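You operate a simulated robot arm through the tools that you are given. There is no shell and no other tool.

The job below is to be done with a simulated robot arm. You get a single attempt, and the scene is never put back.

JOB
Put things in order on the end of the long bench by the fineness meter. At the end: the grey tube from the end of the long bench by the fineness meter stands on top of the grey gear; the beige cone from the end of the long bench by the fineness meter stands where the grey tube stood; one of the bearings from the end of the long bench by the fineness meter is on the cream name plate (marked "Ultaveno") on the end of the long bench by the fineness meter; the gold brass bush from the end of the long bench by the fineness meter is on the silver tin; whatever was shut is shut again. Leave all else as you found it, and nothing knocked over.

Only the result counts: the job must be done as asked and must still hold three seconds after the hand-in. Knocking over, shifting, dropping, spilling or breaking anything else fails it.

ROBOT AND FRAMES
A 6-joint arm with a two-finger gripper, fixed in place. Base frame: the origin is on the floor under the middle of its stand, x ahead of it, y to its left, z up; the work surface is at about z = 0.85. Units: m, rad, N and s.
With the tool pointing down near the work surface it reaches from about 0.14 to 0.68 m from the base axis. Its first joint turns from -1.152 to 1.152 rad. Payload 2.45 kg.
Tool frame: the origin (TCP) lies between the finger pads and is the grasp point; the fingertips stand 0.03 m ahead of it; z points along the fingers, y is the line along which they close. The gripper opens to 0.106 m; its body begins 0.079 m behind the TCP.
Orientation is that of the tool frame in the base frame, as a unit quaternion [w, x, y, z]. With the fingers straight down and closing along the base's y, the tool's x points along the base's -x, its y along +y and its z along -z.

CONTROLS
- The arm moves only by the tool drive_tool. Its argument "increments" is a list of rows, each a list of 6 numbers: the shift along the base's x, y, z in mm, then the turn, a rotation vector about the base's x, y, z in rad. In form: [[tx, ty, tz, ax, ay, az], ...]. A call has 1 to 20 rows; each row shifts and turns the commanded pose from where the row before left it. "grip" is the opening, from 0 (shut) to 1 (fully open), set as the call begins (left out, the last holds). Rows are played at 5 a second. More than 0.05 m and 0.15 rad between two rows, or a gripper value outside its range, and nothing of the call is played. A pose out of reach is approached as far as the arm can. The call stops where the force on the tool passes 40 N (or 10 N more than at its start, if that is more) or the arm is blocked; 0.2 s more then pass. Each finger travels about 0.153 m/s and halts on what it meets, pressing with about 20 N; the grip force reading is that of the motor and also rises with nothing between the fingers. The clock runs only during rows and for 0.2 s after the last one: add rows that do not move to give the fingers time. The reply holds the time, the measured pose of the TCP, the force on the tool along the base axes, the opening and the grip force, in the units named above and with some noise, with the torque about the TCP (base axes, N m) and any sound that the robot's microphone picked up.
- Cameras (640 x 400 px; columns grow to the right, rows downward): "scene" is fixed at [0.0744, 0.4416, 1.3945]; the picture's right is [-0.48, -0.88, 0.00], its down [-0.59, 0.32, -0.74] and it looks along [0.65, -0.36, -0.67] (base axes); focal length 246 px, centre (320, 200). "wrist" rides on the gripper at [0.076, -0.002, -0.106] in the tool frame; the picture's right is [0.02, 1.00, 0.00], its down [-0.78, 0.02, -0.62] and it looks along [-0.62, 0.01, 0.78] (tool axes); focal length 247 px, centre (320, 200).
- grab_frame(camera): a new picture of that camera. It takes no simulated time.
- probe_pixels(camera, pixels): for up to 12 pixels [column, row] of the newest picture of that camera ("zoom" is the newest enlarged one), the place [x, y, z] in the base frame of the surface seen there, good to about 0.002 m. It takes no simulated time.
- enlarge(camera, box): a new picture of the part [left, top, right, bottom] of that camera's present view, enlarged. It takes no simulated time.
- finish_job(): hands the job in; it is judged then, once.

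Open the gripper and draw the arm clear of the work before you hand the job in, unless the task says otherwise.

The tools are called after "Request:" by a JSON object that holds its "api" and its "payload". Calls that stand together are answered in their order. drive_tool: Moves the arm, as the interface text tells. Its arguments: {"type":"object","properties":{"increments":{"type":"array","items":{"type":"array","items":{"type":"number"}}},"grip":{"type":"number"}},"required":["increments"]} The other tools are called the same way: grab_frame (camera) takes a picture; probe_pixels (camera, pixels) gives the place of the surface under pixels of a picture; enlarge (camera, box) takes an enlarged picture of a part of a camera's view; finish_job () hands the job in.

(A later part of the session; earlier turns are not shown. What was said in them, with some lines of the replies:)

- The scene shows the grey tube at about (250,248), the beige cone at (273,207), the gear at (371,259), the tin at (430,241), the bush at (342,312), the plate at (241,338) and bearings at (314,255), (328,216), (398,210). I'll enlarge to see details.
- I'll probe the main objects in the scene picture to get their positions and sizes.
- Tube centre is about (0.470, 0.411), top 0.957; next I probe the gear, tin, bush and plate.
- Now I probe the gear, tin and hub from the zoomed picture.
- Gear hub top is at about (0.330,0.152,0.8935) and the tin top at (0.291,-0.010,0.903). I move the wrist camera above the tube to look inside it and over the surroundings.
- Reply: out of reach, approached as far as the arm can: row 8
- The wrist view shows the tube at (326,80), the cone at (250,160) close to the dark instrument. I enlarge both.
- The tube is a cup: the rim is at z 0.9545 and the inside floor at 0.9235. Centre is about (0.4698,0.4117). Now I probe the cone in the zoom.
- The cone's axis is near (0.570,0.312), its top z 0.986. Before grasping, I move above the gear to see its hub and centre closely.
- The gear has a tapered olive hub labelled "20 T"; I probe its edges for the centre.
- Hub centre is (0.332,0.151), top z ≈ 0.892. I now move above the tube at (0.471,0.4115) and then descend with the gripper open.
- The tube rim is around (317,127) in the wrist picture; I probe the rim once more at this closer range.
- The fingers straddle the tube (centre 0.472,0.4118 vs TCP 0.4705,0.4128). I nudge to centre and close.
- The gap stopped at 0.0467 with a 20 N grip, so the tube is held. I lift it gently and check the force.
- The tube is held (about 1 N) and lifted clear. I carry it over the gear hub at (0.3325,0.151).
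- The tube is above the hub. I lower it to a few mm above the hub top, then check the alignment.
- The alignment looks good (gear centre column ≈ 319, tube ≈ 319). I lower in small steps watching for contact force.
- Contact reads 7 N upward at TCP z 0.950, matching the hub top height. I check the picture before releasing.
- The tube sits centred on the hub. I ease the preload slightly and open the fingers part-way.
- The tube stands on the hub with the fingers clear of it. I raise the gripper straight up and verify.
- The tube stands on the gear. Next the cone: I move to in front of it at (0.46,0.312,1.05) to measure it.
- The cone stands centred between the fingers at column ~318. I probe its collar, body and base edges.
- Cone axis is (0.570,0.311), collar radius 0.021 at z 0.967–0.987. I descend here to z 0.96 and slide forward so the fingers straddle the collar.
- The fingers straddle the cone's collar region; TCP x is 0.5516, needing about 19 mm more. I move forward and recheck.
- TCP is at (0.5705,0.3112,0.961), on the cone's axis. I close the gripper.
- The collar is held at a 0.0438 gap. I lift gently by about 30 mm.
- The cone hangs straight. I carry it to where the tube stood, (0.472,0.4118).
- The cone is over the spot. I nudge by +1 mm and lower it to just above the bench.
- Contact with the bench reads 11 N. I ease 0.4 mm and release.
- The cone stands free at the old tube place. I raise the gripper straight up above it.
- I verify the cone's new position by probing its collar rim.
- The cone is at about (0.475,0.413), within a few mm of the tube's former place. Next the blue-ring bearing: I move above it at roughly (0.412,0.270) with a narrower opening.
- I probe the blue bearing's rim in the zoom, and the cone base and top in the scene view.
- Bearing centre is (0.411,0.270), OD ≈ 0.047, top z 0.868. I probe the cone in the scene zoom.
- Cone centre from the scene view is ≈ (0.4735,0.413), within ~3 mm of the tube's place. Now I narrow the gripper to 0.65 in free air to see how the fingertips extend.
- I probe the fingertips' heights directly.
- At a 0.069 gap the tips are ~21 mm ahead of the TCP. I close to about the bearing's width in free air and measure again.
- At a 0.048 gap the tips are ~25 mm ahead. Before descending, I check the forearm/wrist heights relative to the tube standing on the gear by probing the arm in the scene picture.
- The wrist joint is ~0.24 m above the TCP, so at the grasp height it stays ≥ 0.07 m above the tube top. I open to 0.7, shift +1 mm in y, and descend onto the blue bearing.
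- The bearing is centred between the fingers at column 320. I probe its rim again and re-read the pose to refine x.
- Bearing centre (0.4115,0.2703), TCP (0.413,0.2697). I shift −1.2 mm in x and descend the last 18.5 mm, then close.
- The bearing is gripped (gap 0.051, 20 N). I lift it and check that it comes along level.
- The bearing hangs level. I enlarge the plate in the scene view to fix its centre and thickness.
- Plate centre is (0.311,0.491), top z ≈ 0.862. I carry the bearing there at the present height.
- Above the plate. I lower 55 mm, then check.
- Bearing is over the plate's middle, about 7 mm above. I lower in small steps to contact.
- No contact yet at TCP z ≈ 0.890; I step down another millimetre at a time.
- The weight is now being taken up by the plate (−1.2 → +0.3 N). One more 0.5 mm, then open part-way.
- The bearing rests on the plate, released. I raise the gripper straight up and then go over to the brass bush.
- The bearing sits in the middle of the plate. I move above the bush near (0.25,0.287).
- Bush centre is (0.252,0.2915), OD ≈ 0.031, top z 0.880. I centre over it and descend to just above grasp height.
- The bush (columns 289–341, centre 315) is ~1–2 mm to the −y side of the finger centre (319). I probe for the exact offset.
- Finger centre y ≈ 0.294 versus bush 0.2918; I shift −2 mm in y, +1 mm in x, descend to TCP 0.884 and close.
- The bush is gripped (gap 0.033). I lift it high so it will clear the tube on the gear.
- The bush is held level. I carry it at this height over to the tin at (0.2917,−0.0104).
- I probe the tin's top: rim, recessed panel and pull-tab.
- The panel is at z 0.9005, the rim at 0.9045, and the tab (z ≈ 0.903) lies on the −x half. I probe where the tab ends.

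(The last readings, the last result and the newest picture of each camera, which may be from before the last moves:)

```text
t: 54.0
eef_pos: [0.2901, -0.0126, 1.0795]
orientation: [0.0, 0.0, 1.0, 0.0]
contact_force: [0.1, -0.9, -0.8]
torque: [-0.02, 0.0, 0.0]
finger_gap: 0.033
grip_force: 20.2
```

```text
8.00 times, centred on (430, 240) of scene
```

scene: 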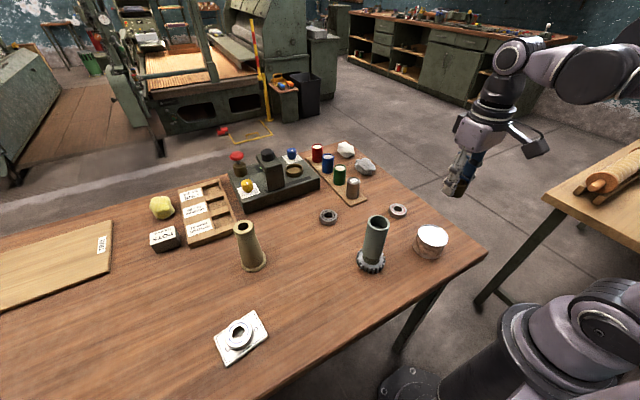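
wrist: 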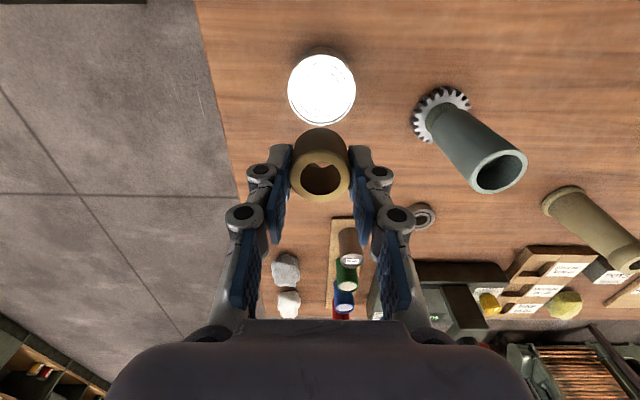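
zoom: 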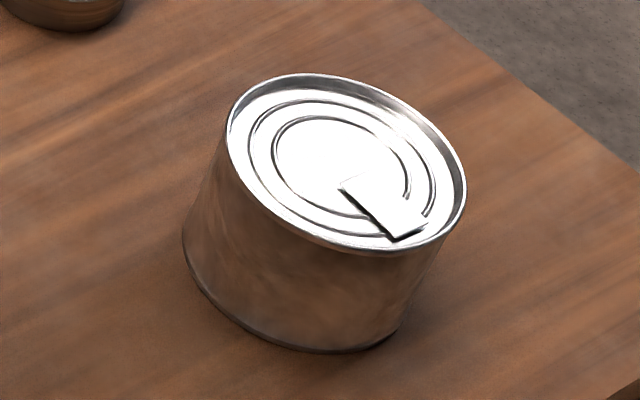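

The tab ends at x ≈ 0.286, so I'll set the bush flat on the panel just beyond it at (0.304,−0.0095). I shift and lower to about 10 mm above.

Request:
{"api": "drive_tool", "payload": {"increments": [[13, 1.5, 0, 0, 0, 0], [0, 0, -35, 0, 0, 0], [0, 0, -35, 0, 0, 0], [0, 0, -35, 0, 0, 0], [0, 0, -28, 0, 0, 0], [0, 0, 0, 0, 0, 0], [0, 0, 0, 0, 0, 0]]}}

Request:
{"api": "grab_frame", "payload": {"camera": "wrist"}}

Request:
{"api": "enlarge", "payload": {"camera": "wrist", "box": [240, 80, 400, 220]}}

Request:
{"api": "enlarge", "payload": {"camera": "scene", "box": [380, 180, 480, 270]}}

```text
t: 55.6
eef_pos: [0.3059, -0.0095, 0.9463]
orientation: [0.0, 0.0, 1.0, 0.0]
contact_force: [-0.1, -0.9, -0.4]
torque: [0.03, 0.0, -0.01]
finger_gap: 0.033
grip_force: 20.0
```

```text
taken
```

wrist: 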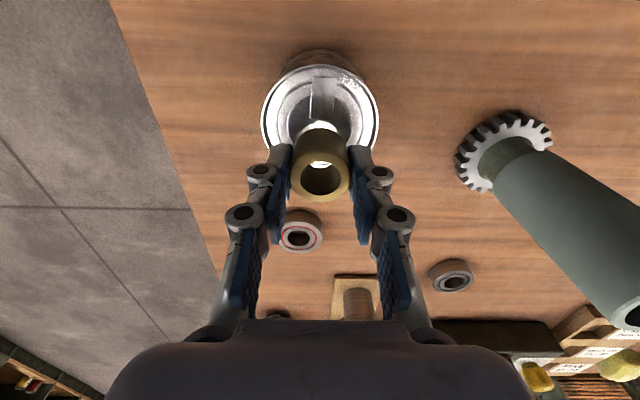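

```text
2.86 times, centred on (320, 150) of wrist
```

zoom: 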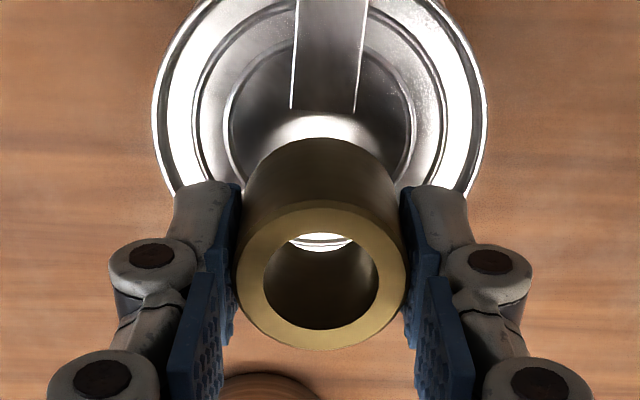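

```text
4.44 times, centred on (430, 225) of scene
```

zoom: 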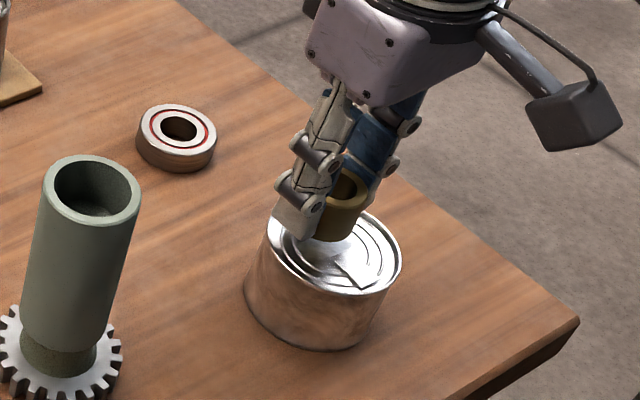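

TCP is (0.3059,−0.0095,0.9463). I correct −1.5 mm in x and lower in small steps.

Request:
{"api": "drive_tool", "payload": {"increments": [[-1.5, 0, -3, 0, 0, 0], [0, 0, -3, 0, 0, 0], [0, 0, -2, 0, 0, 0], [0, 0, -1, 0, 0, 0], [0, 0, 0, 0, 0, 0]]}}

Request:
{"api": "drive_tool", "payload": {"increments": [[0, 0, -0.8, 0, 0, 0], [0, 0, 0, 0, 0, 0]]}}

Request:
{"api": "drive_tool", "payload": {"increments": [[0, 0, -0.8, 0, 0, 0], [0, 0, 0, 0, 0, 0]]}}

```text
t: 56.8
eef_pos: [0.3041, -0.0099, 0.9382]
orientation: [0.001, 0.0, 1.0, 0.0]
contact_force: [0.5, -1.1, 16.6]
torque: [-0.05, 0.05, 0.02]
finger_gap: 0.0331
grip_force: 20.1
```

```text
t: 57.4
eef_pos: [0.3017, -0.0101, 0.9367]
orientation: [0.001, 0.0, 1.0, 0.0]
contact_force: [0.8, -2.0, 15.1]
torque: [-0.09, 0.03, 0.04]
finger_gap: 0.0332
grip_force: 19.9
```

```text
t: 58.0
eef_pos: [0.3026, -0.0088, 0.9359]
orientation: [0.001, 0.0, 1.0, 0.0]
contact_force: [-0.1, -2.6, 15.1]
torque: [-0.09, 0.03, 0.03]
finger_gap: 0.0331
grip_force: 20.2
```

Contact came at TCP ≈ 0.938 (≈ 16 N) and the fingers then slid slightly. I stop and look closely.

Request:
{"api": "enlarge", "payload": {"camera": "wrist", "box": [240, 80, 400, 220]}}

Request:
{"api": "enlarge", "payload": {"camera": "scene", "box": [400, 190, 460, 260]}}

```text
2.86 times, centred on (320, 150) of wrist
```

zoom: 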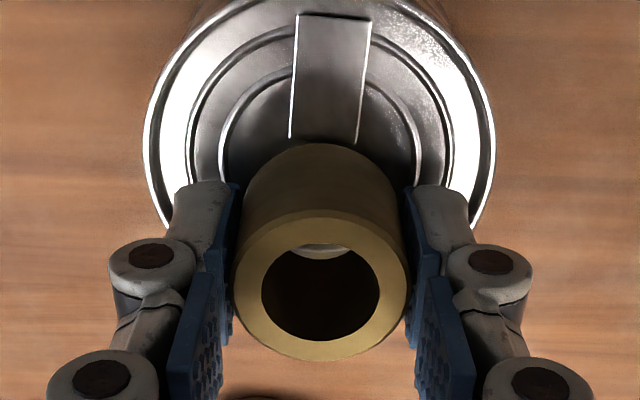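

```text
5.71 times, centred on (430, 225) of scene
```

zoom: 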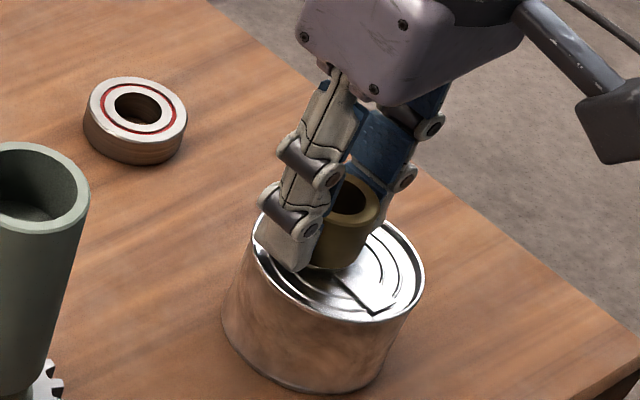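

The bush stands on the lid just past the tab. I ease the preload by 0.6 mm and read the force.

Request:
{"api": "drive_tool", "payload": {"increments": [[0, 0, 0.6, 0, 0, 0], [0, 0, 0, 0, 0, 0]]}}

```text
t: 58.6
eef_pos: [0.3016, -0.0098, 0.9373]
orientation: [0.0, -0.001, 1.0, 0.001]
contact_force: [-0.4, -0.5, -1.3]
torque: [0.02, 0.01, -0.03]
finger_gap: 0.033
grip_force: 19.8
```

The load is now about neutral. I lower 0.3 mm so it touches and open the fingers part-way.

Request:
{"api": "drive_tool", "payload": {"increments": [[0, 0, -0.3, 0, 0, 0], [0, 0, 0, 0, 0, 0]]}}

Request:
{"api": "drive_tool", "payload": {"increments": [[0, 0, 0, 0, 0, 0], [0, 0, 0, 0, 0, 0]], "grip": 0.5}}

Request:
{"api": "enlarge", "payload": {"camera": "wrist", "box": [240, 80, 400, 220]}}

Request:
{"api": "enlarge", "payload": {"camera": "scene", "box": [400, 190, 460, 260]}}

```text
t: 59.2
eef_pos: [0.303, -0.009, 0.9359]
orientation: [0.0, 0.0, 1.0, 0.0]
contact_force: [-0.9, -0.1, -0.8]
torque: [-0.02, -0.01, -0.03]
finger_gap: 0.0331
grip_force: 20.0
```

```text
t: 59.8
eef_pos: [0.3021, -0.0096, 0.9363]
orientation: [0.0, 0.0, 1.0, 0.0]
contact_force: [1.4, -0.8, 0.2]
torque: [0.01, 0.0, 0.0]
finger_gap: 0.053
grip_force: 0.1
```

```text
2.86 times, centred on (320, 150) of wrist
```

zoom: 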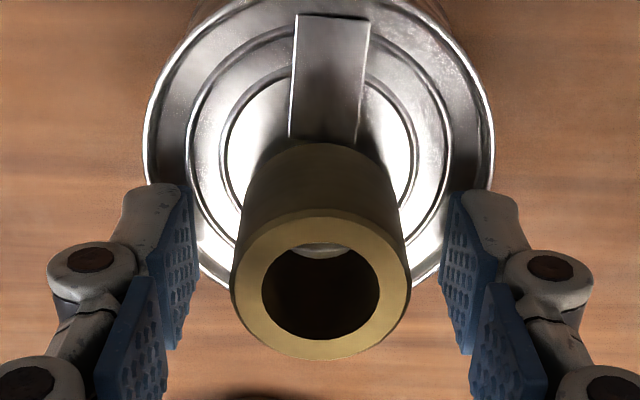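

```text
5.71 times, centred on (430, 225) of scene
```

zoom: 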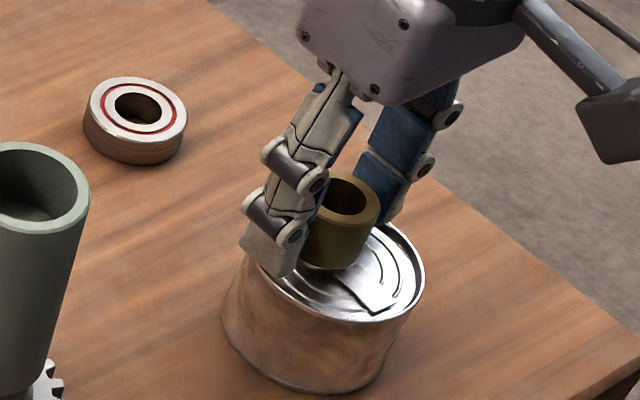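

The bush stands on the tin, free of the fingers. I raise straight up and check everything.

Request:
{"api": "drive_tool", "payload": {"increments": [[0, 0, 15, 0, 0, 0], [0, 0, 30, 0, 0, 0], [0, 0, 40, 0, 0, 0], [0, 0, 45, 0, 0, 0], [0, 0, 0, 0, 0, 0]]}}

Request:
{"api": "grab_frame", "payload": {"camera": "wrist"}}

Request:
{"api": "grab_frame", "payload": {"camera": "scene"}}

Request:
{"api": "enlarge", "payload": {"camera": "scene", "box": [390, 200, 470, 270]}}

```text
t: 61.0
eef_pos: [0.3017, -0.0093, 1.0664]
orientation: [0.0, 0.0, 1.0, 0.001]
contact_force: [-0.2, 0.1, -0.4]
torque: [-0.03, 0.01, -0.01]
finger_gap: 0.053
grip_force: 0.0
```

```text
taken
```

wrist: 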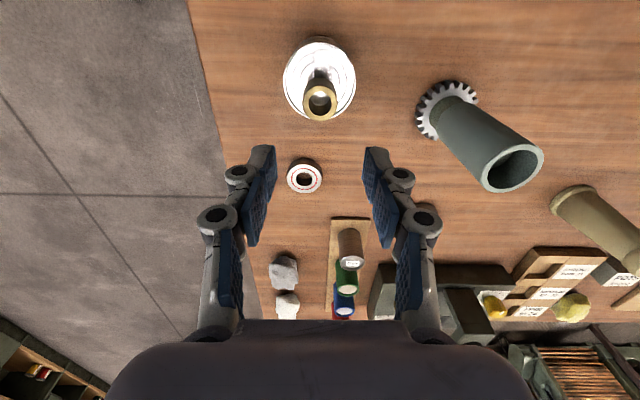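

```text
taken
```

scene: 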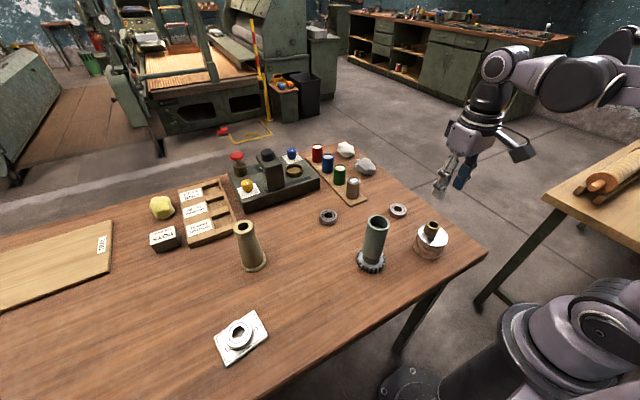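

```text
5.71 times, centred on (430, 235) of scene
```

zoom: 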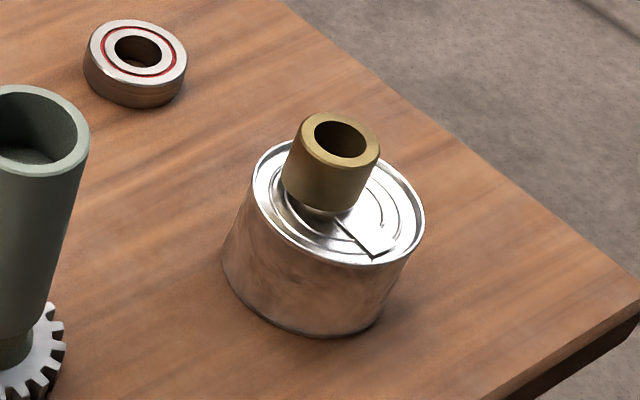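

All four items look right in the scene picture. I raise the arm further clear, open the gripper, and do a last check.

Request:
{"api": "drive_tool", "payload": {"increments": [[0, 0, 30, 0, 0, 0], [0, 0, 35, 0, 0, 0], [0, 0, 35, 0, 0, 0], [0, 0, 0, 0, 0, 0], [0, 0, 0, 0, 0, 0]]}}

Request:
{"api": "drive_tool", "payload": {"increments": [[0, 0, 0, 0, 0, 0], [0, 0, 0, 0, 0, 0], [0, 0, 0, 0, 0, 0]], "grip": 1}}

Request:
{"api": "grab_frame", "payload": {"camera": "scene"}}

Request:
{"api": "enlarge", "payload": {"camera": "scene", "box": [300, 190, 460, 290]}}

Request:
{"api": "grab_frame", "payload": {"camera": "wrist"}}

```text
t: 62.2
eef_pos: [0.3027, -0.0106, 1.1664]
orientation: [-0.001, 0.001, 1.0, 0.0]
contact_force: [0.8, -0.4, 0.8]
torque: [0.02, -0.03, -0.02]
finger_gap: 0.053
grip_force: 0.0
```

```text
t: 63.0
eef_pos: [0.3014, -0.0096, 1.1666]
orientation: [0.0, 0.0, 1.0, 0.0]
contact_force: [-0.5, -1.4, -0.8]
torque: [-0.01, -0.01, -0.01]
finger_gap: 0.1061
grip_force: 0.0
```

```text
taken
```

scene: 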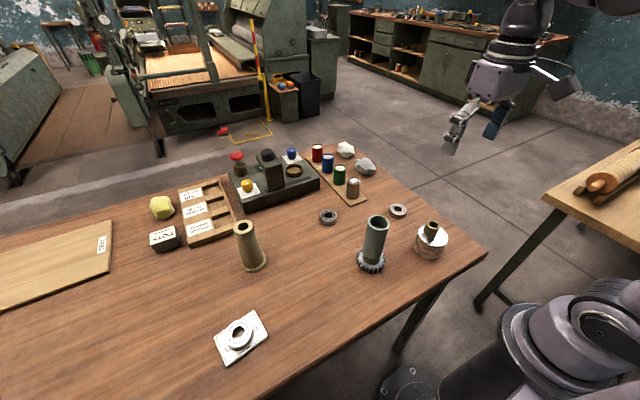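

```text
4.00 times, centred on (380, 240) of scene
```

zoom: 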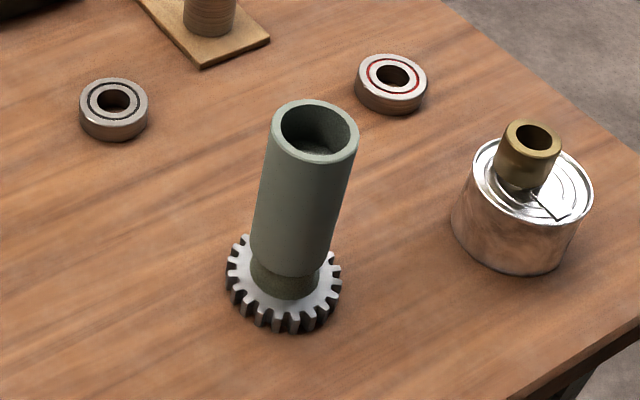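

```text
taken
```

wrist: 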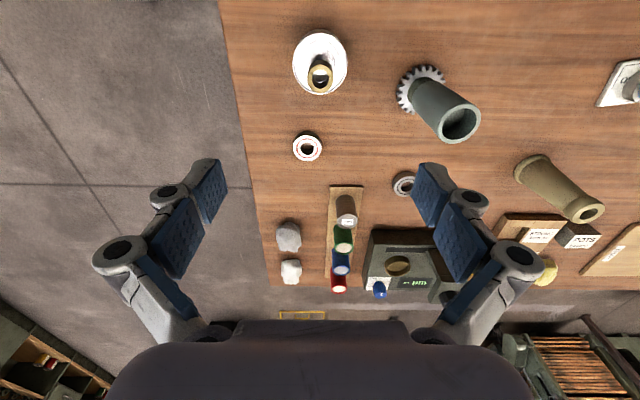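

The tin and gear match their original pixel places. I probe the bush's rim and tube's rim to confirm they stand level.

Request:
{"api": "probe_pixels", "payload": {"camera": "zoom", "pixels": [[508, 132], [557, 145], [538, 124], [525, 153], [275, 125], [354, 130], [315, 103], [318, 160], [478, 160], [588, 200], [535, 215], [500, 145]]}}

Request:
{"api": "enlarge", "payload": {"camera": "scene", "box": [410, 210, 450, 260]}}

Request:
{"api": "enlarge", "payload": {"camera": "scene", "box": [190, 210, 290, 375]}}

```text
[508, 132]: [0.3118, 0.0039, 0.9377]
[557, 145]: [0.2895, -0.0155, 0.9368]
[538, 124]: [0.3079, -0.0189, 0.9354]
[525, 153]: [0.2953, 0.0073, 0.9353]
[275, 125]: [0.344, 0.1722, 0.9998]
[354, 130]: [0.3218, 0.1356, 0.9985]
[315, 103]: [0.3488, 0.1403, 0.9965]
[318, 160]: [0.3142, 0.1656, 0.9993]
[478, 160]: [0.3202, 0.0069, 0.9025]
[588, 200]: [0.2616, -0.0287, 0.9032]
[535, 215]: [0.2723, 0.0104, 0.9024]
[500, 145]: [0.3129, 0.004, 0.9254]
```

```text
8.00 times, centred on (430, 235) of scene
```

zoom: 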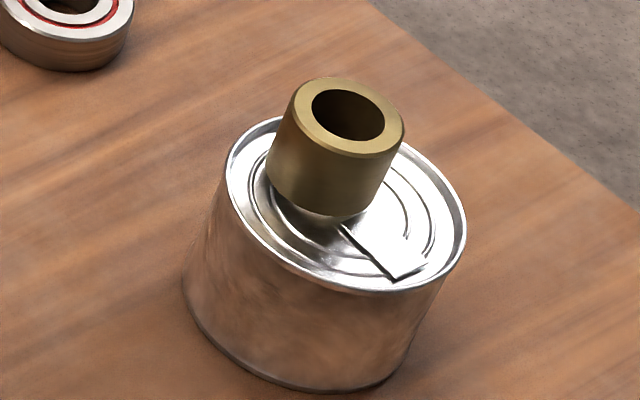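

```text
2.42 times, centred on (240, 292) of scene
```

zoom: 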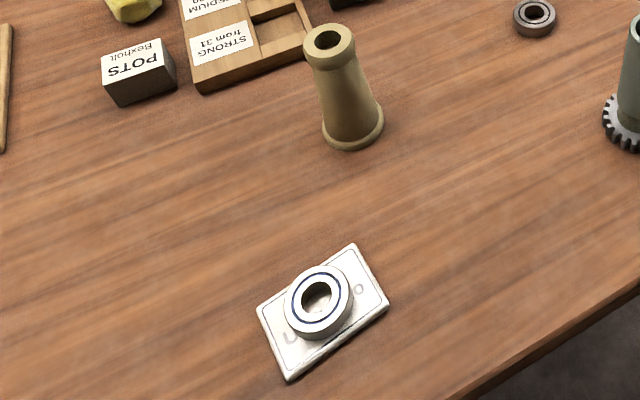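

The bush rim reads 0.935–0.938 all round, and the tube rim 0.997–1.000, so both stand level. The cone is on the tube's old spot and the bearing is on the "Ultaveno" plate. The gripper is open and the arm is clear, so I hand the job in.

Request:
{"api": "finish_job", "payload": {}}

```text
The job is handed in.
```

The job is handed in. The last pictures showed everything standing, and nothing else looked moved or knocked over. I got no verdict back.

- **Grey tube:** it stands level on the hub of the grey gear. The gear is where it was.
- **Beige cone:** it stands where the tube stood, within about 3 mm by the scene camera. The close-up wrist readings put it up to about 5 mm off.
- **Bearing:** I used the blue-ringed one. It lies in the middle of the "Ultaveno" plate.
- **Brass bush:** it stands level on the silver tin, about 10 mm off centre so that it clears the pull-tab. The tin did not move.
- **Shut things:** I opened nothing, so nothing needed shutting.

The gripper is open and the arm is raised clear of the bench.
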